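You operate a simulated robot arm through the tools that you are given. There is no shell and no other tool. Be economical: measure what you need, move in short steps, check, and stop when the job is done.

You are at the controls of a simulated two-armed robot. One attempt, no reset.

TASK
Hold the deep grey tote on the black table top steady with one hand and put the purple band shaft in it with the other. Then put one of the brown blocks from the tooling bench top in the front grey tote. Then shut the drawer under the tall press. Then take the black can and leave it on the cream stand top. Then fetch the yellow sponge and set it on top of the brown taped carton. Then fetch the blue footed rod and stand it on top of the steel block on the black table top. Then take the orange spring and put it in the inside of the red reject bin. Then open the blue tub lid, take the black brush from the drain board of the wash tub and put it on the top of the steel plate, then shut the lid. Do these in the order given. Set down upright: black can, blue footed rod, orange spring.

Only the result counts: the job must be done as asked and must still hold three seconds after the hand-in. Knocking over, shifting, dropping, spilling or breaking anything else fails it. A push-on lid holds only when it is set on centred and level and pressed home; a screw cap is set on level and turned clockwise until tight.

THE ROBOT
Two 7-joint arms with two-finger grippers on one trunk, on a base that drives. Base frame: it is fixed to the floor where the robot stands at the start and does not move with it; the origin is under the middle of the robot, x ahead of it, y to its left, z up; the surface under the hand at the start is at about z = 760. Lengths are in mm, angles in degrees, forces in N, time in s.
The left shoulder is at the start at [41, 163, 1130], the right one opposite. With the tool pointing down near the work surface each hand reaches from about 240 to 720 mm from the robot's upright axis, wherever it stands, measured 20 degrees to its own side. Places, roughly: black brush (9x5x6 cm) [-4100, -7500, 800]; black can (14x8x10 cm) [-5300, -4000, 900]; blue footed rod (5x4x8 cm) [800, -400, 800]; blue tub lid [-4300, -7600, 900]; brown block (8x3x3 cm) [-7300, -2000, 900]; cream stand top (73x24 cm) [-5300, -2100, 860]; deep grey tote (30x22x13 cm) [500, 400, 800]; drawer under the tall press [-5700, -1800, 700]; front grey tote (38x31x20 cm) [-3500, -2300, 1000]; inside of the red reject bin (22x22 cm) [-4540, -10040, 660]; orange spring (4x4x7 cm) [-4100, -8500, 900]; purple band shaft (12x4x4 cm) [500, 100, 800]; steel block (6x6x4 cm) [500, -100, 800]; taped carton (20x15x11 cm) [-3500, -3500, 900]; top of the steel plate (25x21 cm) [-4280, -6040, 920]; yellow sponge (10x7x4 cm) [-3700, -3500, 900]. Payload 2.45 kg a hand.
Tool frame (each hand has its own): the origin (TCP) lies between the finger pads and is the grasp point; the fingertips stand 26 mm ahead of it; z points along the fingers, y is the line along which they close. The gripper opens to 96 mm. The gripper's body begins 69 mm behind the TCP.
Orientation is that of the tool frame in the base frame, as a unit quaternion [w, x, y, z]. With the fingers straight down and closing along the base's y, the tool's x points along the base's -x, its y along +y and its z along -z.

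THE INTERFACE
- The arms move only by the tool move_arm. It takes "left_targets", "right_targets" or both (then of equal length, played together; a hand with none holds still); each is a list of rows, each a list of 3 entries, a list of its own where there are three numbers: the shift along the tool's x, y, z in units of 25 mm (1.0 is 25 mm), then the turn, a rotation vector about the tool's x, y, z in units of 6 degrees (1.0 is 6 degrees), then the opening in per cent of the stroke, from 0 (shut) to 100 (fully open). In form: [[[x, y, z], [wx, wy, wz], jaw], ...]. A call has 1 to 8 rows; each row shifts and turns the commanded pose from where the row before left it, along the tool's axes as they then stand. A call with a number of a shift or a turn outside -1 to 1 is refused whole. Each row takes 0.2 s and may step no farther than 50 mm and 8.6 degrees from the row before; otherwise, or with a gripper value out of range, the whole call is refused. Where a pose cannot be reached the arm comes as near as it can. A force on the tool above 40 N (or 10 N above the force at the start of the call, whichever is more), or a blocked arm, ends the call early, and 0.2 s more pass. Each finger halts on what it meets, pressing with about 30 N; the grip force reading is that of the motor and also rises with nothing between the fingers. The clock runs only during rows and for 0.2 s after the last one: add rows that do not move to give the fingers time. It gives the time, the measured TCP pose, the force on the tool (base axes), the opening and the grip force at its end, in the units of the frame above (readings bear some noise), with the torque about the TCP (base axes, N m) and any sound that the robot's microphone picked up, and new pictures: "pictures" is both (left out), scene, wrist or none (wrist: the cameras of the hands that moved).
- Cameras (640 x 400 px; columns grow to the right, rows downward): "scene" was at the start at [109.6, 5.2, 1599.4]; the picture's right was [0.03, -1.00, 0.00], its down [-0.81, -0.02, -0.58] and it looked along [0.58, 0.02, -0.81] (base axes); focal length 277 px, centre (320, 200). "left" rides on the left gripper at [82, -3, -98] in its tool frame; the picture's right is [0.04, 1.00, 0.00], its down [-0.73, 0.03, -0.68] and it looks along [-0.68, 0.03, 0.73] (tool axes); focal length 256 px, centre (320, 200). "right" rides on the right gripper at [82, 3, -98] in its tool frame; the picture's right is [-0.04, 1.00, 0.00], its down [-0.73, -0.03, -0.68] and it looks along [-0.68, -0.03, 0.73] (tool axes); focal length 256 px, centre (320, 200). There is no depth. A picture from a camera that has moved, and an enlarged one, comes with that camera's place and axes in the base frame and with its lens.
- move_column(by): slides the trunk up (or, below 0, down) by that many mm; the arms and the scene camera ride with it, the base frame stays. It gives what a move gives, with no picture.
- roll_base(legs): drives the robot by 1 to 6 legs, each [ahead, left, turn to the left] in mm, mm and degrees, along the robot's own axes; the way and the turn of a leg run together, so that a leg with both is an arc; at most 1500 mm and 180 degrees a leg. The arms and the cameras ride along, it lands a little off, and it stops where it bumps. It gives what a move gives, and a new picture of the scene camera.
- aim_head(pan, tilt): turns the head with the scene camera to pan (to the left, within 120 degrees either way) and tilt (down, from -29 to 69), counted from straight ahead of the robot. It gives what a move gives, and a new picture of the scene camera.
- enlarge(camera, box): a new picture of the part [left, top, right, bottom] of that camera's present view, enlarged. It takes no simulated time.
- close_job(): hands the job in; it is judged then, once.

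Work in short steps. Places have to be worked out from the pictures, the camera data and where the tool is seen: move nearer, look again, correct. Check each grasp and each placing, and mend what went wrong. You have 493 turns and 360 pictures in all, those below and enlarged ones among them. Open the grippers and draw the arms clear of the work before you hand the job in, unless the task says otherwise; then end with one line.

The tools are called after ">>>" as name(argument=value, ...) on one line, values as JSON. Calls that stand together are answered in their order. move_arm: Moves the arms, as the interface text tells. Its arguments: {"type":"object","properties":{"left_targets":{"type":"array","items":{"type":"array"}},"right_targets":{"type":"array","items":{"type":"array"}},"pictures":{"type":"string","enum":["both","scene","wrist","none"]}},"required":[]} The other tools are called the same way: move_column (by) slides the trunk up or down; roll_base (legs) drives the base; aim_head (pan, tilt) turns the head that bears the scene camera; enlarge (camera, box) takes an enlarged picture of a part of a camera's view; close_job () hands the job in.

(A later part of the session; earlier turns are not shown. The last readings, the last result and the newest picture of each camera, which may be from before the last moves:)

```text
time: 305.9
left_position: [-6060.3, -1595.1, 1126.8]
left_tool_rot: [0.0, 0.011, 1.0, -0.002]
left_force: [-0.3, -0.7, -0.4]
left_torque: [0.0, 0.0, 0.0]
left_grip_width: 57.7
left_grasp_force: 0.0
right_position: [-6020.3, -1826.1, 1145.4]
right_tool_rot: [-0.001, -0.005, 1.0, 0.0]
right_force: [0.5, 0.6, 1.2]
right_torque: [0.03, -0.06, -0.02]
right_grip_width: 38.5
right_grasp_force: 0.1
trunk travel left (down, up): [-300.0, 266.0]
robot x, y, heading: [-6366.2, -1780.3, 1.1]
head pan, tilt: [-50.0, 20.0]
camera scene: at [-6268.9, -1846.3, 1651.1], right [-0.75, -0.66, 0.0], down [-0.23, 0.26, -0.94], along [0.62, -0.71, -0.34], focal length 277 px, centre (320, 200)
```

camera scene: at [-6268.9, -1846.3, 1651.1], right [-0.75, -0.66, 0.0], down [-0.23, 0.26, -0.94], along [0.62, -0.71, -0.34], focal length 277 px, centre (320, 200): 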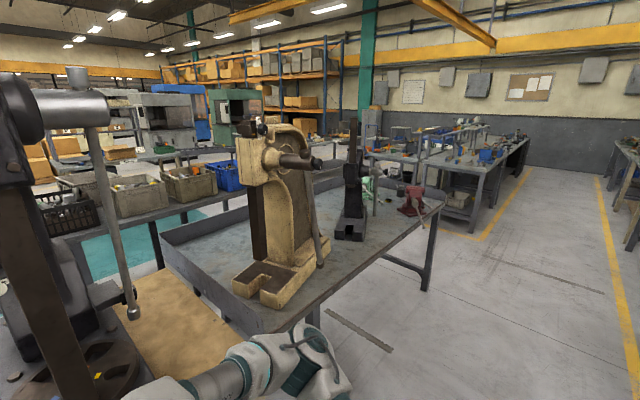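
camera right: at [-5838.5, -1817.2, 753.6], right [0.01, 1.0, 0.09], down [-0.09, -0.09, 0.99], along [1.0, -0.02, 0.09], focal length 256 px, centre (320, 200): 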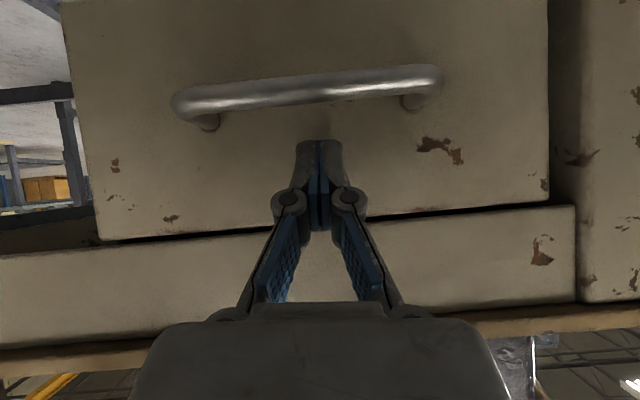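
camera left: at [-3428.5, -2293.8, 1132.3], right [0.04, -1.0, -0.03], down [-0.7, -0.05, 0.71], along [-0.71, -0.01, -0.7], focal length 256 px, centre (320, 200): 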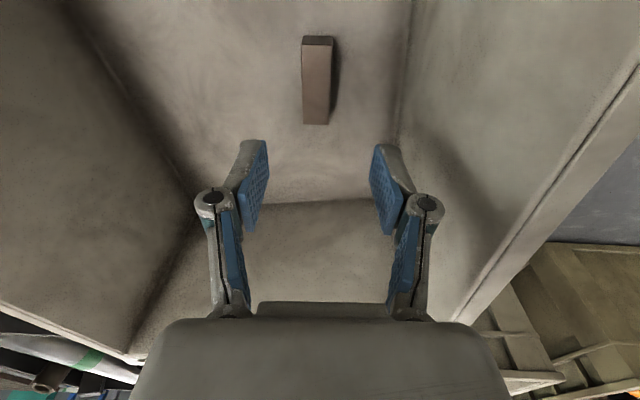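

Settled now. I'll enlarge the area where the black can should be.

>>> enlarge(camera="scene", box=[330, 140, 490, 240])

```text
4.00 times, centred on (410, 190) of scene
camera zoom: at [-6268.9, -1846.3, 1651.1], right [-0.75, -0.66, 0.0], down [-0.23, 0.26, -0.94], along [0.62, -0.71, -0.34], focal length 1110 px, centre (-40, 240)
```

zoom: 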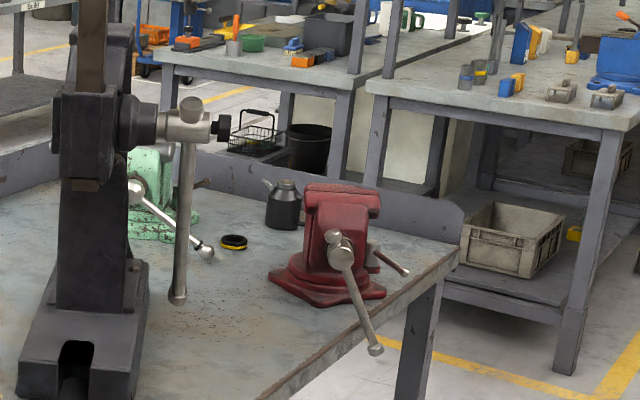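

The can (an oiler with a spout) stands beside the red vise near [−5270, −4080]. I'll drive down the corridor facing forward, then turn toward it.

>>> roll_base(legs=[[0, 0, -91], [1100, 0, 0], [1050, 0, 0], [0, 0, 90]])

>>> aim_head(pan=-10, tilt=30)

```text
time: 324.6
left_position: [-6072.5, -3807.5, 1127.4]
left_tool_rot: [0.001, 0.02, 1.0, -0.001]
left_force: [-1.0, 0.6, 0.9]
left_torque: [0.02, 0.03, 0.02]
left_grip_width: 57.5
left_grasp_force: 0.1
right_position: [-6038.2, -4038.3, 1145.3]
right_tool_rot: [-0.001, 0.005, 1.0, 0.0]
right_force: [-0.5, 0.1, 0.0]
right_torque: [-0.03, 0.0, 0.01]
right_grip_width: 38.4
right_grasp_force: 0.1
trunk travel left (down, up): [-300.0, 266.0]
robot x, y, heading: [-6378.9, -3986.9, 0.0]
head pan, tilt: [-50.0, 20.0]
camera scene: at [-6286.2, -4053.9, 1651.1], right [-0.76, -0.65, 0.0], down [-0.22, 0.26, -0.94], along [0.6, -0.72, -0.34], focal length 277 px, centre (320, 200)
```

scene: 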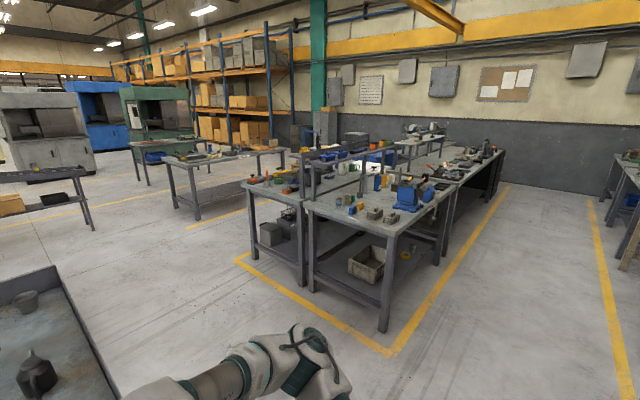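

```text
time: 325.6
left_position: [-6074.7, -3806.9, 1129.0]
left_tool_rot: [0.0, 0.02, 1.0, -0.002]
left_force: [0.2, 0.7, 0.8]
left_torque: [0.02, -0.02, -0.01]
left_grip_width: 57.3
left_grasp_force: 0.0
right_position: [-6041.0, -4038.9, 1144.8]
right_tool_rot: [0.0, 0.004, 1.0, 0.0]
right_force: [1.1, -1.2, 0.6]
right_torque: [0.01, 0.02, -0.01]
right_grip_width: 38.4
right_grasp_force: 0.1
trunk travel left (down, up): [-300.0, 266.0]
robot x, y, heading: [-6379.1, -3985.4, 0.5]
head pan, tilt: [-10.0, 30.0]
camera scene: at [-6257.1, -3998.1, 1634.9], right [-0.17, -0.99, 0.0], down [-0.5, 0.08, -0.86], along [0.85, -0.15, -0.5], focal length 277 px, centre (320, 200)
```

scene: 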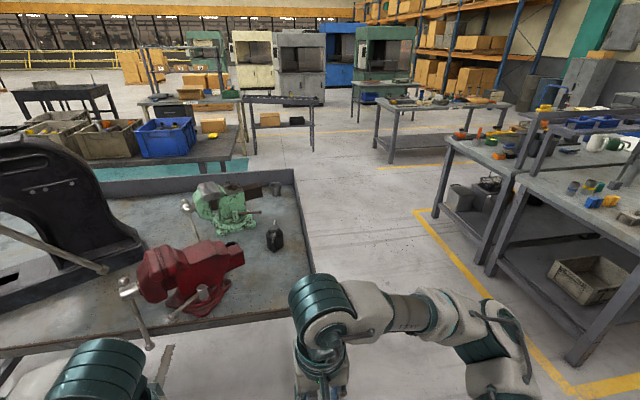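

No sway when driving forward. The can is at about [−5318, −3971, 929] and the table front edge at x≈−5662. I'll move up to about (−5960, −3830) and use the right hand.

>>> roll_base(legs=[[410, 150, 0]])

>>> aim_head(pan=-15, tilt=45)

>>> enlarge(camera="scene", box=[240, 110, 400, 210])

```text
time: 328.3
left_position: [-5671.9, -3654.1, 1129.3]
left_tool_rot: [0.0, 0.017, 1.0, -0.003]
left_force: [-0.2, -0.5, -0.1]
left_torque: [0.02, 0.03, -0.01]
left_grip_width: 57.7
left_grasp_force: 0.0
right_position: [-5636.5, -3885.7, 1146.4]
right_tool_rot: [0.001, 0.002, 1.0, -0.001]
right_force: [0.6, 0.3, -0.4]
right_torque: [0.01, -0.02, 0.01]
right_grip_width: 38.6
right_grasp_force: 0.0
trunk travel left (down, up): [-300.0, 266.0]
robot x, y, heading: [-5978.4, -3835.3, 0.3]
head pan, tilt: [-10.0, 30.0]
camera scene: at [-5853.5, -3845.7, 1635.0], right [-0.17, -0.99, 0.0], down [-0.5, 0.08, -0.86], along [0.85, -0.15, -0.5], focal length 277 px, centre (320, 200)
```

scene: 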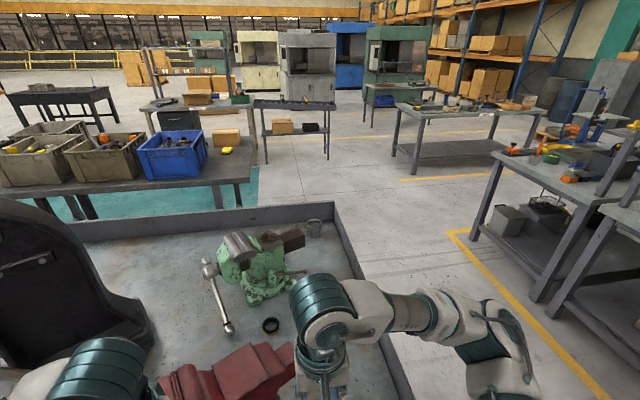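

```text
time: 329.0
left_position: [-5676.0, -3654.5, 1129.5]
left_tool_rot: [0.001, 0.018, 1.0, -0.001]
left_force: [0.7, 0.4, 0.8]
left_torque: [-0.01, 0.0, -0.02]
left_grip_width: 57.6
left_grasp_force: 0.0
right_position: [-5639.1, -3885.6, 1146.7]
right_tool_rot: [0.001, 0.002, 1.0, 0.0]
right_force: [0.3, 0.0, -0.2]
right_torque: [0.03, 0.01, -0.01]
right_grip_width: 38.5
right_grasp_force: 0.1
trunk travel left (down, up): [-300.0, 266.0]
robot x, y, heading: [-5980.9, -3831.2, 0.5]
head pan, tilt: [-15.0, 45.0]
camera scene: at [-5863.3, -3851.4, 1612.3], right [-0.25, -0.97, 0.0], down [-0.69, 0.18, -0.71], along [0.68, -0.18, -0.71], focal length 277 px, centre (320, 200)
```

scene: 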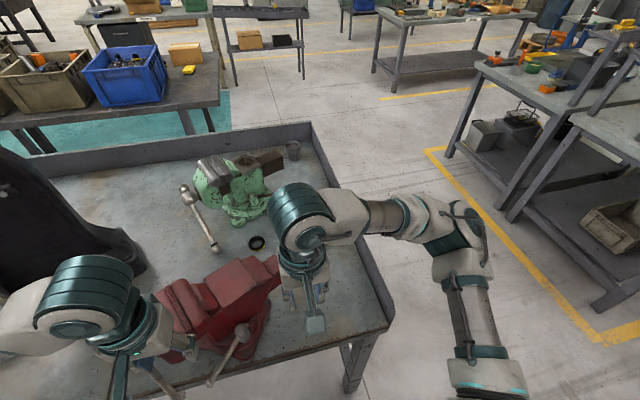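

```text
4.00 times, centred on (320, 160) of scene
camera zoom: at [-5863.3, -3851.4, 1612.3], right [-0.25, -0.97, 0.0], down [-0.69, 0.18, -0.71], along [0.68, -0.18, -0.71], focal length 1110 px, centre (320, 360)
```

zoom: 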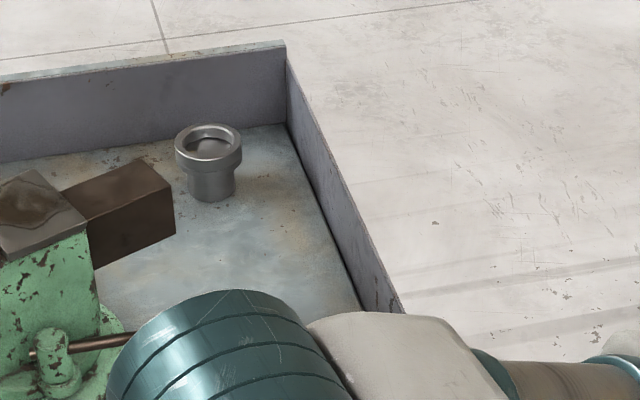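

The right arm hides the can. I'll move the right hand ahead toward it, open, and use the wrist camera.

>>> move_arm(right_targets=[[[-0.95, -0.4, 0], [0, 0, 0], 100], [[-0.95, -0.4, 0], [0, 0, 0], 100], [[-0.95, -0.4, 0], [0, 0, 0], 100], [[-0.95, -0.4, 0], [0, 0, 0], 100], [[-0.95, -0.4, 0], [0, 0, 0], 100], [[-0.95, -0.4, 0], [0, 0, 0], 100], [[-0.95, -0.4, 0], [0, 0, 0], 100], [[-0.95, -0.4, 0], [0, 0, 0], 100]], pictures="wrist")

```text
time: 330.8
left_position: [-5673.6, -3655.7, 1129.0]
left_tool_rot: [0.002, 0.018, 1.0, 0.0]
left_force: [-0.2, 0.5, -0.9]
left_torque: [0.01, 0.0, 0.02]
left_grip_width: 57.6
left_grasp_force: 0.0
right_position: [-5447.1, -3969.3, 1148.2]
right_tool_rot: [0.001, 0.002, 1.0, 0.001]
right_force: [-0.2, 1.0, 0.5]
right_torque: [0.0, 0.0, -0.03]
right_grip_width: 96.3
right_grasp_force: 0.0
trunk travel left (down, up): [-300.0, 266.0]
robot x, y, heading: [-5979.1, -3838.2, 0.4]
head pan, tilt: [-15.0, 45.0]
camera right: at [-5529.8, -3965.3, 1245.0], right [0.05, 1.0, 0.0], down [0.73, -0.03, 0.68], along [0.68, -0.03, -0.73], focal length 256 px, centre (320, 200)
```

right: 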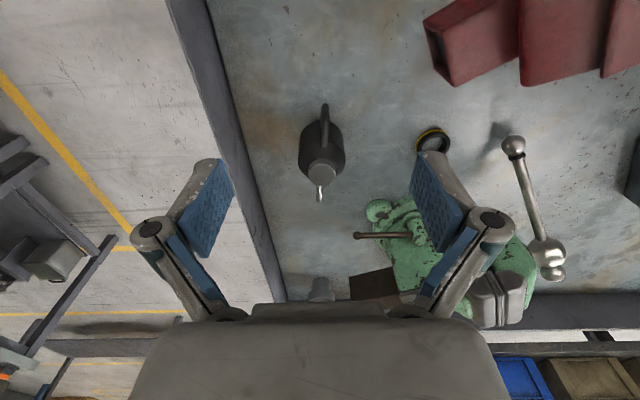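

The can's body is centred at about [−5321, −3972], handle toward me and spout away, some 70–80 mm across. I'll move above it at z≈1020 and check.

>>> move_arm(right_targets=[[[-0.85, 0, 0.8], [0, 0, 0], 100], [[-0.85, 0, 0.8], [0, 0, 0], 100], [[-0.85, 0, 0.8], [0, 0, 0], 100], [[-0.85, 0, 0.8], [0, 0, 0], 100], [[-0.85, 0, 0.8], [0, 0, 0], 100], [[-0.75, -0.1, 0.8], [0, 0, 0], 100], [[0, 0, 0], [0, 0, 0], 100]], pictures="wrist")

```text
time: 332.4
left_position: [-5674.3, -3655.2, 1130.5]
left_tool_rot: [0.002, 0.019, 1.0, 0.0]
left_force: [0.1, -0.9, -0.1]
left_torque: [0.02, -0.02, 0.03]
left_grip_width: 57.3
left_grasp_force: 0.0
right_position: [-5323.7, -3972.4, 1028.5]
right_tool_rot: [0.002, 0.003, 1.0, 0.0]
right_force: [-0.3, -0.8, 0.3]
right_torque: [-0.03, -0.02, 0.0]
right_grip_width: 96.2
right_grasp_force: 0.0
trunk travel left (down, up): [-300.0, 266.0]
robot x, y, heading: [-5979.2, -3834.6, 0.4]
head pan, tilt: [-15.0, 45.0]
camera right: at [-5406.6, -3968.1, 1125.6], right [0.05, 1.0, 0.0], down [0.73, -0.03, 0.68], along [0.68, -0.03, -0.73], focal length 256 px, centre (320, 200)
```

right: 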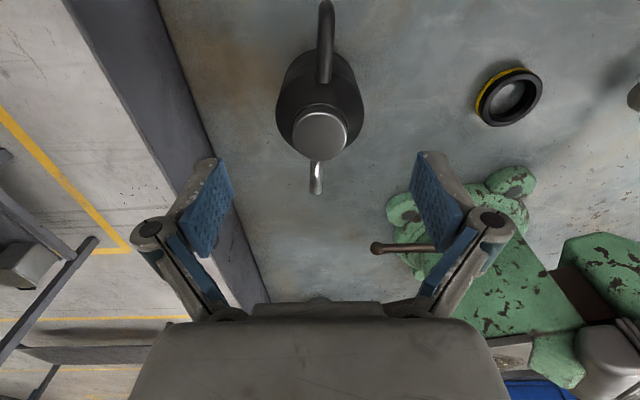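

The cap top is at about z 961, so the can stands on z≈861; its body is about 75 mm across and well centred. I'll descend to grip it at mid-height.

>>> move_arm(right_targets=[[[-0.22, 0, 0.75], [0, 0, 0], 100], [[0, 0, 0.75], [0, 0, 0], 100], [[0, 0, 0.75], [0, 0, 0], 100], [[0, 0, 0.75], [0, 0, 0], 100], [[0, 0, 0.75], [0, 0, 0], 100], [[0, 0, 0.6], [0, 0, 0], 100], [[0, 0, 0], [0, 0, 0], 100]], pictures="wrist")

```text
time: 334.0
left_position: [-5674.4, -3655.8, 1130.9]
left_tool_rot: [0.003, 0.018, 1.0, -0.001]
left_force: [0.3, -0.8, -0.3]
left_torque: [0.0, 0.01, -0.04]
left_grip_width: 57.8
left_grasp_force: 0.1
right_position: [-5316.8, -3970.2, 920.3]
right_tool_rot: [0.003, 0.001, 1.0, 0.0]
right_force: [-0.3, -0.4, -1.1]
right_torque: [-0.01, 0.01, 0.0]
right_grip_width: 95.9
right_grasp_force: 0.0
trunk travel left (down, up): [-300.0, 266.0]
robot x, y, heading: [-5979.7, -3835.5, 0.2]
head pan, tilt: [-15.0, 45.0]
camera right: at [-5400.1, -3967.3, 1017.5], right [0.05, 1.0, 0.0], down [0.73, -0.03, 0.68], along [0.68, -0.03, -0.73], focal length 256 px, centre (320, 200)
```

right: 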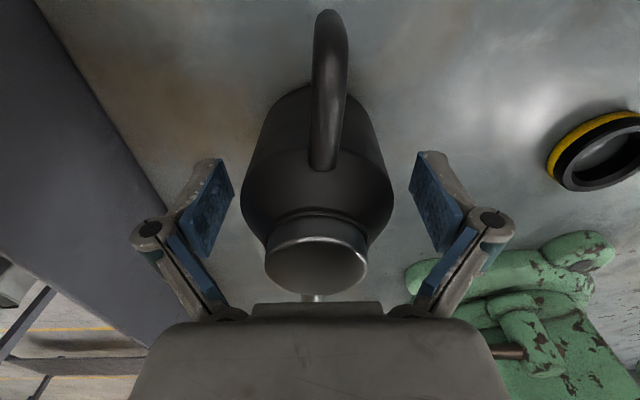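

The can is centred between the fingers. Closing.

>>> move_arm(right_targets=[[[0, 0, 0], [0, 0, 0], 70], [[0, 0, 0], [0, 0, 0], 40], [[0, 0, 0], [0, 0, 0], 20], [[0, 0, 0], [0, 0, 0], 20], [[0, 0, 0], [0, 0, 0], 20]], pictures="wrist")

```text
time: 335.2
left_position: [-5674.9, -3655.8, 1129.0]
left_tool_rot: [0.003, 0.018, 1.0, 0.0]
left_force: [0.1, 0.0, 0.0]
left_torque: [-0.03, 0.05, 0.01]
left_grip_width: 57.6
left_grasp_force: 0.1
right_position: [-5318.2, -3970.5, 920.2]
right_tool_rot: [0.003, 0.002, 1.0, 0.001]
right_force: [1.3, -1.4, 3.1]
right_torque: [-0.13, -0.05, 0.03]
right_grip_width: 68.9
right_grasp_force: 29.6
trunk travel left (down, up): [-300.0, 266.0]
robot x, y, heading: [-5977.7, -3835.7, 0.6]
head pan, tilt: [-15.0, 45.0]
camera right: at [-5400.0, -3967.5, 1017.7], right [0.05, 1.0, 0.0], down [0.73, -0.03, 0.68], along [0.68, -0.03, -0.73], focal length 256 px, centre (320, 200)
```

right: 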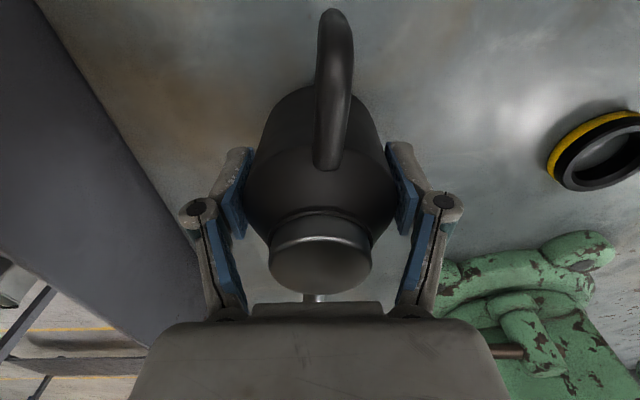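

Gripped at 69 mm. I'll lift and check it hangs steadily.

>>> move_arm(right_targets=[[[0, 0, -0.4], [0, 0, 0], 20], [[0, 0, -0.6], [0, 0, 0], 20], [[0, 0, -0.9], [0, 0, 0], 20], [[0, 0, -0.9], [0, 0, 0], 20], [[0, 0, -0.9], [0, 0, 0], 20], [[0, 0, -0.9], [0, 0, 0], 20], [[0, 0, -0.9], [0, 0, 0], 20], [[0, 0, -0.9], [0, 0, 0], 20]], pictures="none")

>>> move_arm(right_targets=[[[0.95, 0.3, -0.3], [0, 0, 0], 20], [[0.95, 0.3, -0.3], [0, 0, 0], 20], [[0.95, 0.3, -0.3], [0, 0, 0], 20], [[0.95, 0.3, -0.3], [0, 0, 0], 20], [[0.95, 0.3, 0], [0, 0, 0], 20], [[0.95, 0.3, 0], [0, 0, 0], 20], [[0.95, 0.3, 0], [0, 0, 0], 20], [[0.95, 0.3, 0], [0, 0, 0], 20]], pictures="wrist")

```text
time: 337.0
left_position: [-5676.0, -3653.3, 1130.3]
left_tool_rot: [0.003, 0.018, 1.0, -0.001]
left_force: [0.0, 0.3, 0.1]
left_torque: [-0.02, 0.02, 0.01]
left_grip_width: 57.6
left_grasp_force: 0.1
right_position: [-5318.3, -3969.9, 1080.0]
right_tool_rot: [0.003, 0.003, 1.0, 0.0]
right_force: [-0.2, 0.2, -2.5]
right_torque: [-0.02, 0.02, 0.0]
right_grip_width: 68.9
right_grasp_force: 30.4
trunk travel left (down, up): [-300.0, 266.0]
robot x, y, heading: [-5977.9, -3836.2, 0.4]
head pan, tilt: [-15.0, 45.0]
```

```text
time: 338.8
left_position: [-5675.2, -3654.7, 1129.8]
left_tool_rot: [0.002, 0.018, 1.0, 0.0]
left_force: [0.2, -0.3, -0.5]
left_torque: [0.01, 0.02, -0.03]
left_grip_width: 57.5
left_grasp_force: 0.1
right_position: [-5509.8, -3911.0, 1108.1]
right_tool_rot: [0.003, 0.004, 1.0, 0.0]
right_force: [-0.6, 0.3, -2.1]
right_torque: [0.0, -0.03, 0.0]
right_grip_width: 69.0
right_grasp_force: 30.7
trunk travel left (down, up): [-300.0, 266.0]
robot x, y, heading: [-5975.1, -3832.2, 0.4]
head pan, tilt: [-15.0, 45.0]
camera right: at [-5591.8, -3906.8, 1206.0], right [0.05, 1.0, 0.0], down [0.73, -0.03, 0.68], along [0.68, -0.03, -0.73], focal length 256 px, centre (320, 200)
```

right: 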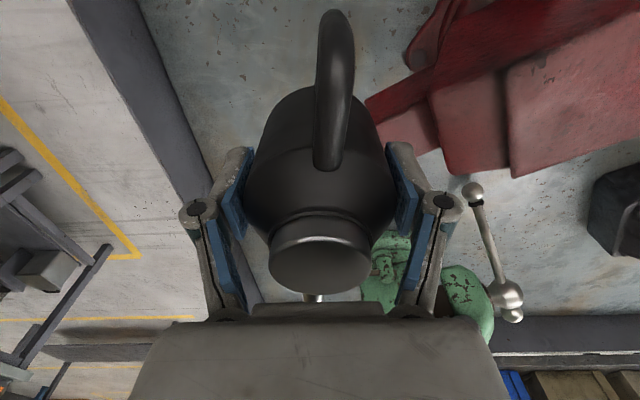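

Held securely. I'll back out, drive up the corridor and face the press stand.

>>> roll_base(legs=[[-410, 0, 0]])

>>> move_arm(right_targets=[[[1, 0, 0], [0, 0, 0], 20], [[1, 0, 0], [0, 0, 0], 20], [[1, 0, 0], [0, 0, 0], 20], [[1, 0, 0], [0, 0, 0], 20]], pictures="none")

>>> roll_base(legs=[[0, 0, 90], [950, 0, 0], [930, 0, 0], [0, 0, -90]])

>>> aim_head(pan=-10, tilt=35)

```text
time: 341.4
left_position: [-6085.6, -3657.1, 1129.4]
left_tool_rot: [0.001, 0.018, 1.0, -0.002]
left_force: [-0.1, 0.7, 0.4]
left_torque: [0.0, -0.01, 0.01]
left_grip_width: 57.4
left_grasp_force: 0.1
right_position: [-5920.4, -3913.0, 1108.3]
right_tool_rot: [0.003, 0.003, 1.0, 0.0]
right_force: [-0.7, 0.5, -2.0]
right_torque: [0.03, 0.0, 0.0]
right_grip_width: 68.8
right_grasp_force: 29.8
trunk travel left (down, up): [-300.0, 266.0]
robot x, y, heading: [-6391.7, -3832.0, 0.5]
head pan, tilt: [-15.0, 45.0]
camera scene: at [-6273.7, -3853.8, 1612.1], right [-0.25, -0.97, 0.0], down [-0.69, 0.18, -0.7], along [0.68, -0.18, -0.71], focal length 277 px, centre (320, 200)
```

scene: 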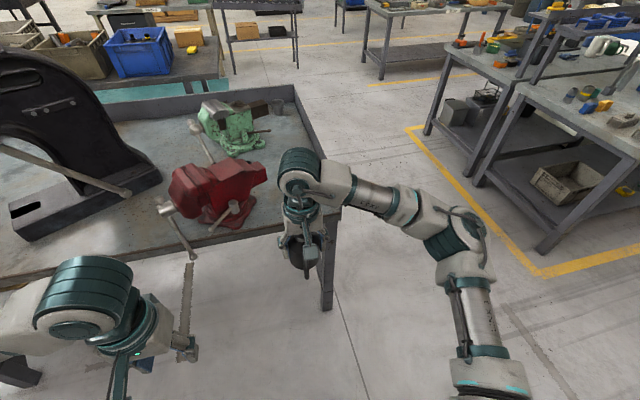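

```text
time: 342.4
left_position: [-6090.4, -3657.6, 1129.6]
left_tool_rot: [0.004, 0.018, 1.0, -0.001]
left_force: [-0.2, 0.5, 0.3]
left_torque: [0.02, -0.03, -0.01]
left_grip_width: 57.5
left_grasp_force: 0.0
right_position: [-6025.5, -3910.9, 1107.4]
right_tool_rot: [0.004, 0.003, 1.0, 0.0]
right_force: [0.1, 0.3, -3.2]
right_torque: [0.01, 0.01, -0.02]
right_grip_width: 68.9
right_grasp_force: 29.7
trunk travel left (down, up): [-300.0, 266.0]
robot x, y, heading: [-6393.0, -3836.6, 0.2]
head pan, tilt: [-15.0, 45.0]
```

```text
time: 359.5
left_position: [-6152.2, -1766.8, 1130.7]
left_tool_rot: [0.004, -0.005, 1.0, -0.001]
left_force: [0.1, -0.3, 0.5]
left_torque: [0.0, 0.02, 0.0]
left_grip_width: 57.6
left_grasp_force: 0.1
right_position: [-6074.3, -2017.0, 1107.6]
right_tool_rot: [0.004, -0.02, 1.0, 0.0]
right_force: [-0.3, 0.3, -2.9]
right_torque: [0.02, 0.02, -0.01]
right_grip_width: 68.8
right_grasp_force: 30.0
trunk travel left (down, up): [-300.0, 266.0]
robot x, y, heading: [-6444.1, -1955.9, 2.8]
head pan, tilt: [-15.0, 45.0]
camera scene: at [-6328.1, -1971.4, 1612.2], right [-0.21, -0.98, 0.0], down [-0.69, 0.15, -0.7], along [0.69, -0.15, -0.71], focal length 277 px, centre (320, 200)
```

scene: 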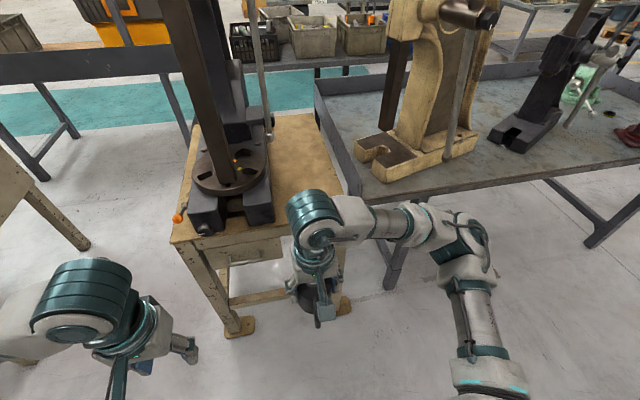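

```text
time: 360.2
left_position: [-6156.2, -1767.1, 1131.4]
left_tool_rot: [0.005, -0.004, 1.0, 0.0]
left_force: [-0.4, -0.2, 0.2]
left_torque: [0.0, 0.02, -0.03]
left_grip_width: 57.7
left_grasp_force: 0.0
right_position: [-6077.3, -2018.1, 1108.7]
right_tool_rot: [0.006, -0.02, 1.0, 0.001]
right_force: [0.2, 0.7, -3.2]
right_torque: [0.03, -0.01, -0.01]
right_grip_width: 68.8
right_grasp_force: 30.3
trunk travel left (down, up): [-300.0, 266.0]
robot x, y, heading: [-6447.0, -1961.7, 3.0]
head pan, tilt: [-10.0, 35.0]
camera scene: at [-6320.4, -1965.5, 1627.0], right [-0.12, -0.99, 0.0], down [-0.57, 0.07, -0.82], along [0.81, -0.1, -0.58], focal length 277 px, centre (320, 200)
```

scene: 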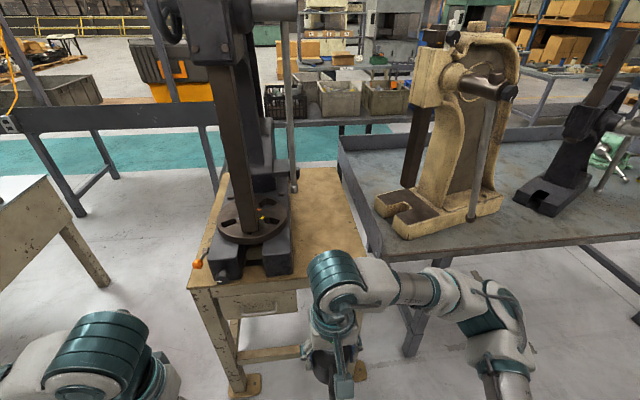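

The stand-top strip to the right of the press spans about y −2246..−1960 at z≈840, with the press lever end near (−5448, −1971, 1065). I'll move the left hand outward, then approach to place at about (−5520, −2120).

>>> move_arm(left_targets=[[[0, 1, 0], [0, 0, 0], 60], [[0, 1, 0], [0, 0, 0], 60], [[0, 1, 0], [0, 0, 0], 60], [[0, 1, 0], [0, 0, 0], 60], [[0, 1, 0], [0, 0, 0], 60], [[0, 1, 0], [0, 0, 0], 60]], pictures="none")

>>> roll_base(legs=[[0, 0, -3], [430, 0, 0]])

>>> move_arm(right_targets=[[[0, -0.8, 0], [0, 0, 0], 20], [[0, -0.8, 0], [0, 0, 0], 20], [[0, -0.8, 0], [0, 0, 0], 20], [[0, -0.8, 0], [0, 0, 0], 20]], pictures="both")

```text
time: 361.6
left_position: [-6157.5, -1613.7, 1129.2]
left_tool_rot: [0.006, -0.004, 1.0, -0.001]
left_force: [-0.1, -0.2, -0.1]
left_torque: [-0.04, -0.01, 0.03]
left_grip_width: 57.7
left_grasp_force: 0.0
right_position: [-6078.3, -2016.4, 1108.9]
right_tool_rot: [0.006, -0.02, 1.0, -0.001]
right_force: [0.9, 0.2, -2.7]
right_torque: [0.01, -0.02, 0.0]
right_grip_width: 68.8
right_grasp_force: 30.3
trunk travel left (down, up): [-300.0, 266.0]
robot x, y, heading: [-6445.6, -1958.8, 2.9]
head pan, tilt: [-10.0, 35.0]
```

```text
time: 364.6
left_position: [-5715.0, -1625.4, 1130.8]
left_tool_rot: [0.006, 0.016, 1.0, 0.0]
left_force: [0.4, -0.3, -1.1]
left_torque: [0.01, 0.04, 0.0]
left_grip_width: 57.5
left_grasp_force: 0.0
right_position: [-5651.0, -2030.9, 1108.2]
right_tool_rot: [0.006, 0.002, 1.0, 0.001]
right_force: [-0.3, 0.9, -2.8]
right_torque: [0.0, 0.03, -0.01]
right_grip_width: 68.9
right_grasp_force: 30.1
trunk travel left (down, up): [-300.0, 266.0]
robot x, y, heading: [-6013.8, -1956.6, 0.6]
head pan, tilt: [-10.0, 35.0]
camera scene: at [-5892.2, -1967.0, 1627.2], right [-0.16, -0.99, 0.0], down [-0.57, 0.09, -0.82], along [0.81, -0.13, -0.58], focal length 277 px, centre (320, 200)
```

scene: 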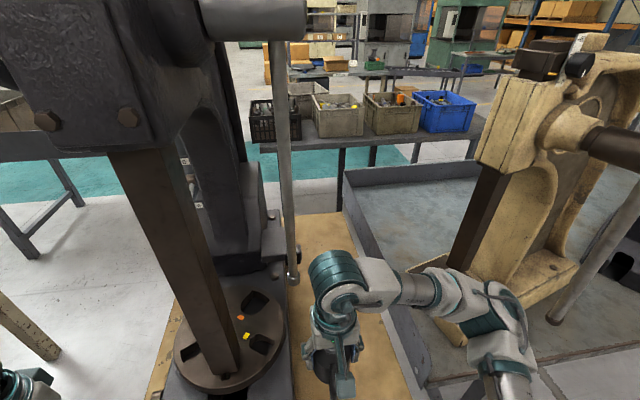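

```text
time: 365.6
left_position: [-5716.8, -1627.4, 1132.0]
left_tool_rot: [0.007, 0.017, 1.0, 0.001]
left_force: [0.5, 0.4, 0.1]
left_torque: [-0.03, 0.01, 0.02]
left_grip_width: 57.5
left_grasp_force: 0.0
right_position: [-5652.5, -2113.3, 1109.7]
right_tool_rot: [0.006, 0.001, 1.0, 0.002]
right_force: [0.3, -0.1, -2.3]
right_torque: [-0.02, 0.02, 0.0]
right_grip_width: 68.6
right_grasp_force: 29.8
trunk travel left (down, up): [-300.0, 266.0]
robot x, y, heading: [-6009.3, -1959.4, 0.5]
head pan, tilt: [-10.0, 35.0]
camera scene: at [-5892.4, -1969.7, 1627.2], right [-0.16, -0.99, 0.0], down [-0.57, 0.09, -0.82], along [0.81, -0.13, -0.58], focal length 277 px, centre (320, 200)
camera right: at [-5736.4, -2110.6, 1206.6], right [0.04, 1.0, 0.0], down [0.72, -0.03, 0.69], along [0.69, -0.03, -0.72], focal length 256 px, centre (320, 200)
```

scene: 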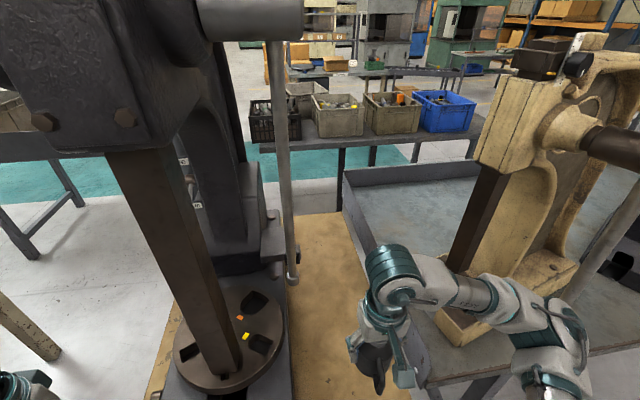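
right: 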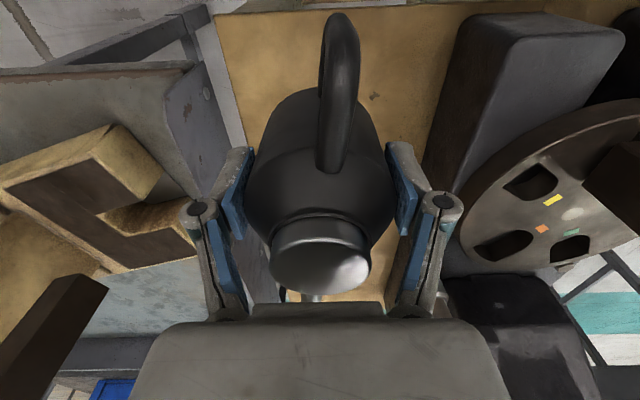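

The strip is y −2247..−1940 with its front edge at x≈−5690. I'll move to (−5540, −2108) and lower to just above the surface.

>>> move_arm(right_targets=[[[-0.9, 0.05, 0], [0, 0, 0], 20], [[-0.9, 0.05, 0], [0, 0, 0], 20], [[-0.9, 0.05, 0], [0, 0, 0], 20], [[-0.9, 0, 0.5], [0, 0, 0], 20], [[-0.9, 0, 0.9], [0, 0, 0], 20], [[0, 0, 0.9], [0, 0, 0], 20], [[0, 0, 0.9], [0, 0, 0], 20], [[0, 0, 0.9], [0, 0, 0], 20]], pictures="none")

>>> move_arm(right_targets=[[[0, 0, 0.9], [0, 0, 0], 20], [[0, 0, 0.9], [0, 0, 0], 20], [[0, 0, 0.9], [0, 0, 0], 20], [[0, 0, 0.4], [0, 0, 0], 20], [[0, 0, 0], [0, 0, 0], 20]], pictures="wrist")

```text
time: 367.4
left_position: [-5716.6, -1627.2, 1131.0]
left_tool_rot: [0.006, 0.017, 1.0, -0.001]
left_force: [0.1, 0.6, -0.1]
left_torque: [-0.03, -0.01, -0.02]
left_grip_width: 57.4
left_grasp_force: 0.1
right_position: [-5539.6, -2108.9, 1008.6]
right_tool_rot: [0.006, 0.001, 1.0, 0.001]
right_force: [0.4, -0.3, -3.1]
right_torque: [0.01, 0.04, 0.02]
right_grip_width: 68.6
right_grasp_force: 30.1
trunk travel left (down, up): [-300.0, 266.0]
robot x, y, heading: [-6009.8, -1957.9, 0.6]
head pan, tilt: [-10.0, 35.0]
```

```text
time: 368.6
left_position: [-5716.9, -1626.9, 1131.6]
left_tool_rot: [0.008, 0.017, 1.0, 0.0]
left_force: [-1.0, -0.1, -0.6]
left_torque: [0.01, 0.0, 0.01]
left_grip_width: 57.6
left_grasp_force: 0.2
right_position: [-5537.4, -2109.5, 931.1]
right_tool_rot: [0.007, 0.001, 1.0, 0.001]
right_force: [0.2, -0.4, -3.3]
right_torque: [-0.01, -0.02, 0.01]
right_grip_width: 68.9
right_grasp_force: 29.6
trunk travel left (down, up): [-300.0, 266.0]
robot x, y, heading: [-6015.5, -1958.7, 0.4]
head pan, tilt: [-10.0, 35.0]
camera right: at [-5621.2, -2105.9, 1028.5], right [0.04, 1.0, 0.0], down [0.72, -0.03, 0.69], along [0.69, -0.03, -0.72], focal length 256 px, centre (320, 200)
```

right: 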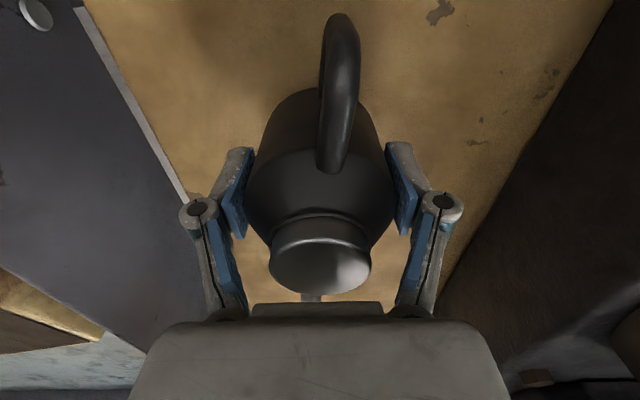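

Clear on both sides. Lowering in 5 mm steps until contact.

>>> move_arm(right_targets=[[[0, 0, 0.25], [0, 0.13, 0], 20], [[0, 0, 0.25], [0, 0, 0], 20], [[0, 0, 0.2], [0, 0, 0], 20], [[0, 0, 0.2], [0, 0, 0], 20], [[0, 0, 0], [0, 0, 0], 20]], pictures="none")

>>> move_arm(right_targets=[[[0, 0, 0.15], [0, 0, 0], 20], [[0, 0, 0.15], [0, 0, 0], 20], [[0, 0, 0], [0, 0, 0], 20]], pictures="none")

```text
time: 369.8
left_position: [-5716.6, -1625.8, 1132.2]
left_tool_rot: [0.007, 0.017, 1.0, 0.0]
left_force: [-0.4, -0.1, 0.2]
left_torque: [0.01, 0.0, -0.04]
left_grip_width: 57.4
left_grasp_force: 0.0
right_position: [-5538.6, -2107.9, 910.8]
right_tool_rot: [0.0, 0.001, 1.0, 0.001]
right_force: [0.6, -1.3, 6.7]
right_torque: [-0.2, -0.32, 0.01]
right_grip_width: 68.6
right_grasp_force: 30.1
trunk travel left (down, up): [-300.0, 266.0]
robot x, y, heading: [-6013.5, -1957.7, 0.4]
head pan, tilt: [-10.0, 35.0]
```

```text
time: 370.6
left_position: [-5719.2, -1626.7, 1131.4]
left_tool_rot: [0.007, 0.016, 1.0, 0.0]
left_force: [0.1, -0.3, 0.0]
left_torque: [-0.01, -0.01, 0.02]
left_grip_width: 57.5
left_grasp_force: 0.0
right_position: [-5539.1, -2107.0, 902.4]
right_tool_rot: [0.001, 0.001, 1.0, 0.0]
right_force: [-0.1, 2.2, 18.3]
right_torque: [0.05, -0.14, 0.16]
right_grip_width: 68.3
right_grasp_force: 29.4
trunk travel left (down, up): [-300.0, 266.0]
robot x, y, heading: [-6017.8, -1956.6, 0.7]
head pan, tilt: [-10.0, 35.0]
```

Contact (18 N up). I'll release slowly and rise straight up.

>>> move_arm(right_targets=[[[0, 0, -0.1], [0, 0, 0], 20], [[0, 0, 0], [0, 0, 0], 80], [[0, 0, 0], [0, 0, 0], 100], [[0, 0, 0], [0, 0, 0], 100], [[0, 0, -0.5], [0, 0, 0], 100], [[0, 0, -1], [0, 0, 0], 100], [[0, 0, -1], [0, 0, 0], 100], [[0, 0, -1], [0, 0, 0], 100]], pictures="wrist")

```text
time: 372.4
left_position: [-5716.2, -1625.8, 1132.2]
left_tool_rot: [0.007, 0.017, 1.0, 0.0]
left_force: [-0.6, -0.2, 0.2]
left_torque: [-0.03, 0.01, -0.01]
left_grip_width: 57.6
left_grasp_force: 0.1
right_position: [-5539.0, -2107.7, 990.5]
right_tool_rot: [0.0, 0.001, 1.0, 0.001]
right_force: [0.1, -0.3, 0.5]
right_torque: [-0.01, -0.02, 0.01]
right_grip_width: 96.1
right_grasp_force: 0.1
trunk travel left (down, up): [-300.0, 266.0]
robot x, y, heading: [-6014.0, -1953.7, 0.5]
head pan, tilt: [-10.0, 35.0]
camera right: at [-5621.3, -2105.3, 1088.8], right [0.04, 1.0, 0.0], down [0.73, -0.03, 0.68], along [0.68, -0.03, -0.73], focal length 256 px, centre (320, 200)
```

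right: 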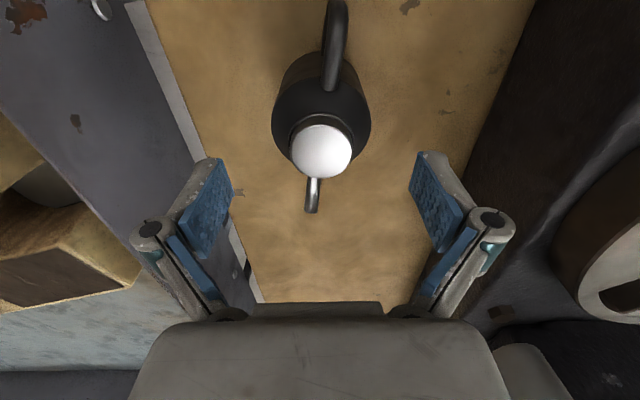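

The can stands upright on the stand. I'll raise the hand, back out, and drive around the south end of the grey table toward table 2's carton end.

>>> move_arm(right_targets=[[[0, 0, -1], [0, 0, 0], 80], [[0, 0, -1], [0, 0, 0], 80], [[0, 0, -1], [0, 0, 0], 80], [[0, 0, -1], [0, 0, 0], 80], [[0, 0, -1], [0, 0, 0], 80], [[0.5, 0, -1], [0, 0, 0], 80], [[1, 0, 0], [0, 0, 0], 60], [[1, 0, 0], [0, 0, 0], 60]], pictures="none")

>>> roll_base(legs=[[-400, 0, 0]])

>>> move_arm(right_targets=[[[1, 0.4, 0], [0, 0, 0], 60], [[1, 0.4, 0], [0, 0, 0], 60], [[1, 0.4, 0], [0, 0, 0], 60], [[1, 0.4, 0], [0, 0, 0], 60]], left_targets=[[[-0.5, -1, 0], [0, 0, 0], 60], [[0, -1, 0], [0, 0, 0], 60], [[0, -1, 0], [0, 0, 0], 60], [[0, -1, 0], [0, 0, 0], 60]], pictures="none")

>>> roll_base(legs=[[0, 0, -90.5], [1450, 0, 0], [1400, 0, 0], [0, 0, 90]])

>>> aim_head(pan=15, tilt=18)

```text
time: 374.2
left_position: [-5717.2, -1626.8, 1131.7]
left_tool_rot: [0.007, 0.016, 1.0, 0.0]
left_force: [0.1, -0.5, 0.5]
left_torque: [0.01, -0.04, 0.01]
left_grip_width: 57.6
left_grasp_force: 0.1
right_position: [-5601.4, -2108.9, 1140.8]
right_tool_rot: [0.0, 0.001, 1.0, 0.0]
right_force: [-0.3, -0.8, -0.2]
right_torque: [-0.02, -0.01, 0.01]
right_grip_width: 57.7
right_grasp_force: 0.1
trunk travel left (down, up): [-300.0, 266.0]
robot x, y, heading: [-6015.1, -1953.8, 0.6]
head pan, tilt: [-10.0, 35.0]
```

```text
time: 376.7
left_position: [-6117.3, -1631.5, 1132.5]
left_tool_rot: [0.007, 0.018, 1.0, 0.0]
left_force: [0.4, 0.0, -0.1]
left_torque: [0.01, 0.0, -0.02]
left_grip_width: 57.7
left_grasp_force: 0.1
right_position: [-6003.8, -2114.1, 1141.2]
right_tool_rot: [0.0, 0.003, 1.0, 0.001]
right_force: [-0.1, 0.3, 1.0]
right_torque: [-0.06, -0.01, 0.0]
right_grip_width: 57.8
right_grasp_force: 0.2
trunk travel left (down, up): [-300.0, 266.0]
robot x, y, heading: [-6416.5, -1961.7, 0.8]
head pan, tilt: [-10.0, 35.0]
camera scene: at [-6293.3, -1972.2, 1627.0], right [-0.17, -0.99, 0.0], down [-0.57, 0.09, -0.82], along [0.81, -0.14, -0.58], focal length 277 px, centre (320, 200)
```

scene: 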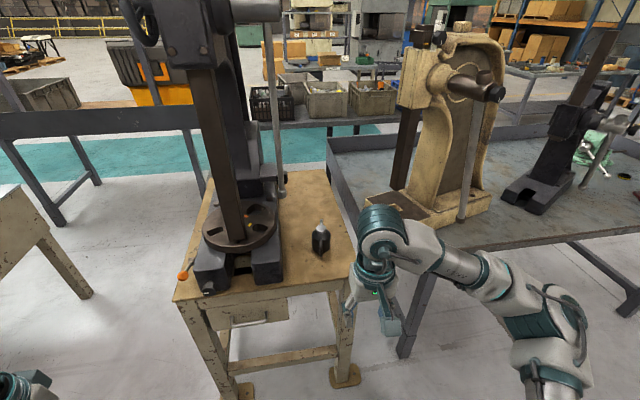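

```text
time: 377.7
left_position: [-6111.4, -1732.6, 1134.2]
left_tool_rot: [0.007, 0.018, 1.0, 0.0]
left_force: [1.1, -0.8, 0.2]
left_torque: [0.0, 0.02, -0.01]
left_grip_width: 57.6
left_grasp_force: 0.0
right_position: [-6105.1, -2073.7, 1142.9]
right_tool_rot: [0.001, 0.002, 1.0, 0.001]
right_force: [-0.6, 0.0, 0.1]
right_torque: [-0.01, -0.02, 0.0]
right_grip_width: 57.6
right_grasp_force: 0.0
trunk travel left (down, up): [-300.0, 266.0]
robot x, y, heading: [-6416.1, -1958.2, 0.6]
head pan, tilt: [-10.0, 35.0]
```

```text
time: 399.1
left_position: [-6137.7, -4568.0, 1133.6]
left_tool_rot: [0.008, 0.025, 1.0, 0.0]
left_force: [-0.8, 0.3, -0.7]
left_torque: [-0.01, -0.02, -0.01]
left_grip_width: 57.5
left_grasp_force: 0.1
right_position: [-6135.9, -4908.7, 1142.3]
right_tool_rot: [0.001, 0.008, 1.0, 0.001]
right_force: [0.3, -0.6, 0.7]
right_torque: [-0.02, -0.01, 0.0]
right_grip_width: 57.3
right_grasp_force: 0.1
trunk travel left (down, up): [-300.0, 266.0]
robot x, y, heading: [-6446.5, -4794.2, -0.4]
head pan, tilt: [-10.0, 35.0]
camera scene: at [-6322.7, -4805.4, 1627.1], right [-0.18, -0.98, 0.0], down [-0.57, 0.1, -0.82], along [0.8, -0.15, -0.58], focal length 277 px, centre (320, 200)
```

scene: 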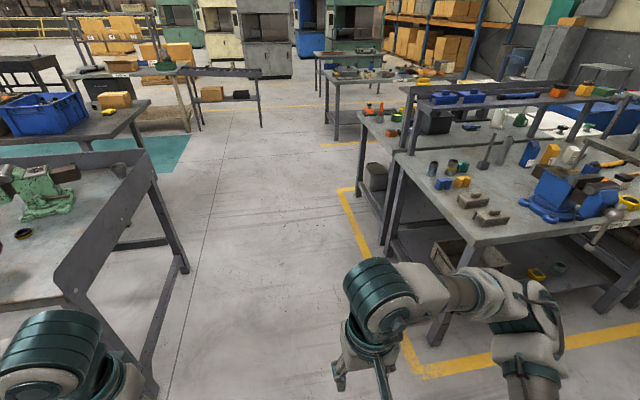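

```text
time: 400.0
left_position: [-6139.9, -4567.9, 1134.6]
left_tool_rot: [0.01, 0.024, 1.0, 0.0]
left_force: [-0.4, 0.5, -0.4]
left_torque: [-0.03, -0.02, 0.0]
left_grip_width: 57.4
left_grasp_force: 0.1
right_position: [-6138.8, -4909.7, 1143.2]
right_tool_rot: [0.002, 0.008, 1.0, 0.0]
right_force: [-0.4, -0.5, 0.1]
right_torque: [0.02, 0.01, -0.01]
right_grip_width: 57.5
right_grasp_force: 0.1
trunk travel left (down, up): [-300.0, 266.0]
robot x, y, heading: [-6445.0, -4793.8, -0.2]
head pan, tilt: [15.0, 18.0]
camera scene: at [-6319.1, -4766.0, 1654.1], right [0.25, -0.97, 0.0], down [-0.3, -0.08, -0.95], along [0.92, 0.24, -0.31], focal length 277 px, centre (320, 200)
```

scene: 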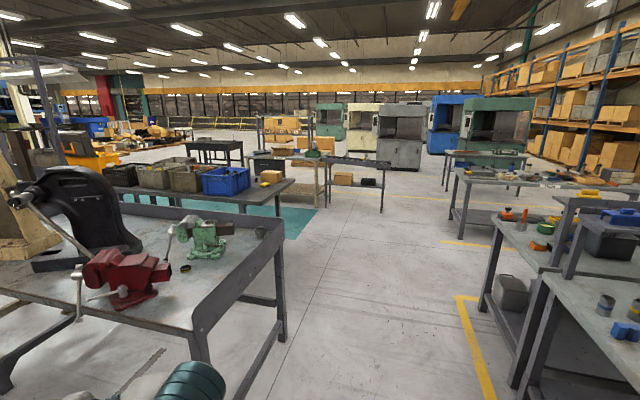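

The way ahead is open. I'll drive to x≈−3600, turn to face +y, and look at table 2's south end.

>>> roll_base(legs=[[1450, 0, 0], [1400, 0, 0], [0, 0, 90], [400, 0, 0]])

>>> aim_head(pan=0, tilt=35)

```text
time: 419.6
left_position: [-3854.2, -4069.8, 1134.6]
left_tool_rot: [0.007, -0.697, 0.717, 0.007]
left_force: [-0.3, -0.4, -0.5]
left_torque: [-0.02, -0.02, -0.01]
left_grip_width: 57.8
left_grasp_force: 0.1
right_position: [-3512.8, -4060.5, 1142.7]
right_tool_rot: [-0.001, 0.708, -0.706, -0.002]
right_force: [-0.5, -0.6, 0.2]
right_torque: [-0.02, 0.01, 0.03]
right_grip_width: 57.4
right_grasp_force: 0.2
trunk travel left (down, up): [-300.0, 266.0]
robot x, y, heading: [-3622.3, -4364.4, 91.1]
head pan, tilt: [15.0, 18.0]
camera scene: at [-3650.3, -4244.2, 1654.3], right [0.96, 0.27, 0.0], down [0.09, -0.3, -0.95], along [-0.26, 0.91, -0.31], focal length 277 px, centre (320, 200)
```

scene: 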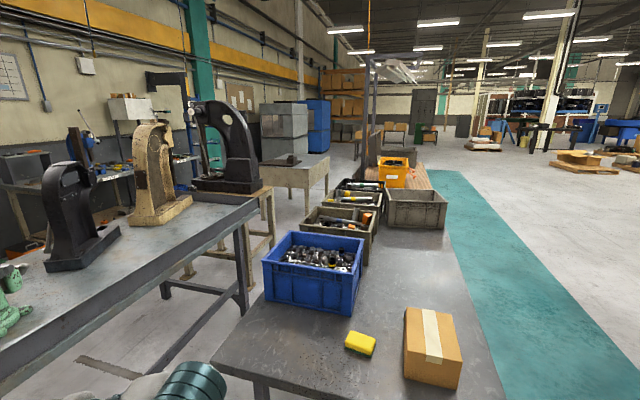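

```text
time: 420.4
left_position: [-3854.1, -4070.0, 1136.0]
left_tool_rot: [0.008, -0.697, 0.717, 0.007]
left_force: [-0.3, -0.6, 0.0]
left_torque: [0.0, -0.01, 0.05]
left_grip_width: 57.6
left_grasp_force: 0.1
right_position: [-3512.8, -4062.5, 1144.2]
right_tool_rot: [-0.002, 0.708, -0.706, -0.003]
right_force: [-0.9, -0.2, -0.4]
right_torque: [-0.03, -0.02, 0.01]
right_grip_width: 57.4
right_grasp_force: 0.1
trunk travel left (down, up): [-300.0, 266.0]
robot x, y, heading: [-3623.9, -4367.9, 90.7]
head pan, tilt: [0.0, 35.0]
camera scene: at [-3626.3, -4245.2, 1627.2], right [1.0, 0.02, 0.0], down [0.01, -0.58, -0.82], along [-0.01, 0.82, -0.58], focal length 277 px, centre (320, 200)
```

scene: 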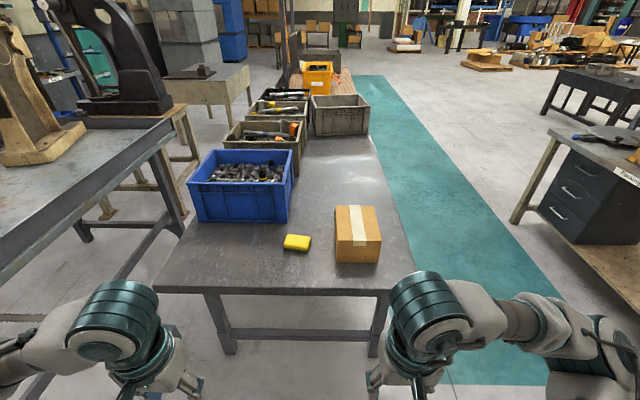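

The sponge is at about [−3725, −3461] and the carton at about [−3497, −3442], with the table's south edge at y≈−3684. I'll close in to robot (−3530, −4005).

>>> roll_base(legs=[[355, -90, -0.7]])

>>> move_arm(left_targets=[[[-0.9, 0, 0.3], [0, 0.15, 0], 100], [[-0.9, 0, 0.3], [0, 0, 0], 100], [[-0.9, 0, 0.3], [0, 0, 0], 100], [[-0.9, 0, 0.3], [0, 0, 0], 100], [[-0.9, 0, 0.3], [0, 0, 0], 100], [[-0.9, 0, 0.3], [0, 0, 0], 100], [[-0.9, 0, 0.3], [0, 0, 0], 100]], pictures="wrist")

```text
time: 422.7
left_position: [-3767.0, -3711.7, 1134.5]
left_tool_rot: [0.009, -0.693, 0.721, 0.007]
left_force: [0.1, 0.4, -0.3]
left_torque: [-0.07, 0.01, -0.02]
left_grip_width: 57.6
left_grasp_force: 0.1
right_position: [-3424.6, -3708.8, 1144.2]
right_tool_rot: [0.002, -0.705, 0.709, 0.002]
right_force: [0.0, -0.1, 0.2]
right_torque: [-0.03, -0.04, -0.02]
right_grip_width: 57.7
right_grasp_force: 0.1
trunk travel left (down, up): [-300.0, 266.0]
robot x, y, heading: [-3534.0, -4010.0, 90.0]
head pan, tilt: [0.0, 35.0]
camera scene: at [-3542.9, -3889.4, 1627.2], right [1.0, 0.0, 0.0], down [0.0, -0.58, -0.82], along [0.0, 0.82, -0.58], focal length 277 px, centre (320, 200)
```

scene: 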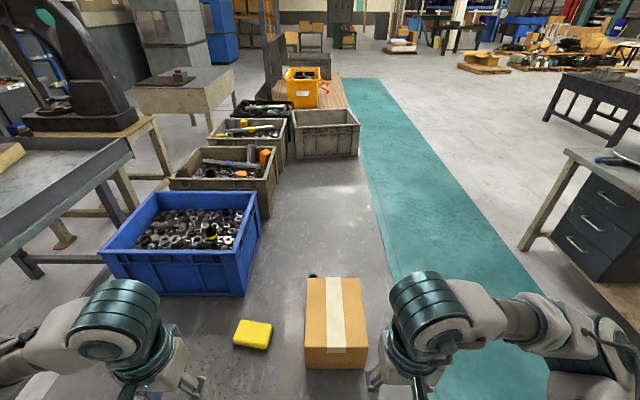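

```text
time: 424.3
left_position: [-3757.3, -3555.7, 1084.8]
left_tool_rot: [0.002, -0.693, 0.721, 0.004]
left_force: [0.7, 0.7, -0.6]
left_torque: [-0.01, -0.02, 0.02]
left_grip_width: 96.1
left_grasp_force: 0.0
right_position: [-3421.8, -3708.7, 1143.8]
right_tool_rot: [0.002, -0.704, 0.71, 0.004]
right_force: [0.4, -0.3, -0.4]
right_torque: [-0.04, 0.01, 0.02]
right_grip_width: 57.6
right_grasp_force: 0.0
trunk travel left (down, up): [-300.0, 266.0]
robot x, y, heading: [-3538.8, -4011.5, 90.2]
head pan, tilt: [0.0, 35.0]
camera left: at [-3755.7, -3638.1, 1183.8], right [-1.0, 0.0, 0.0], down [0.0, 0.73, 0.68], along [0.0, 0.68, -0.73], focal length 256 px, centre (320, 200)
```

left: 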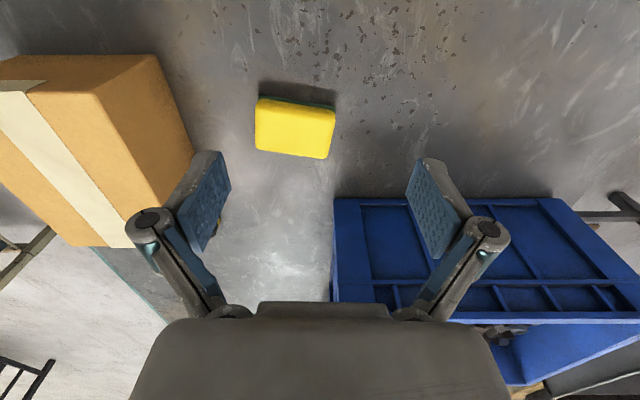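

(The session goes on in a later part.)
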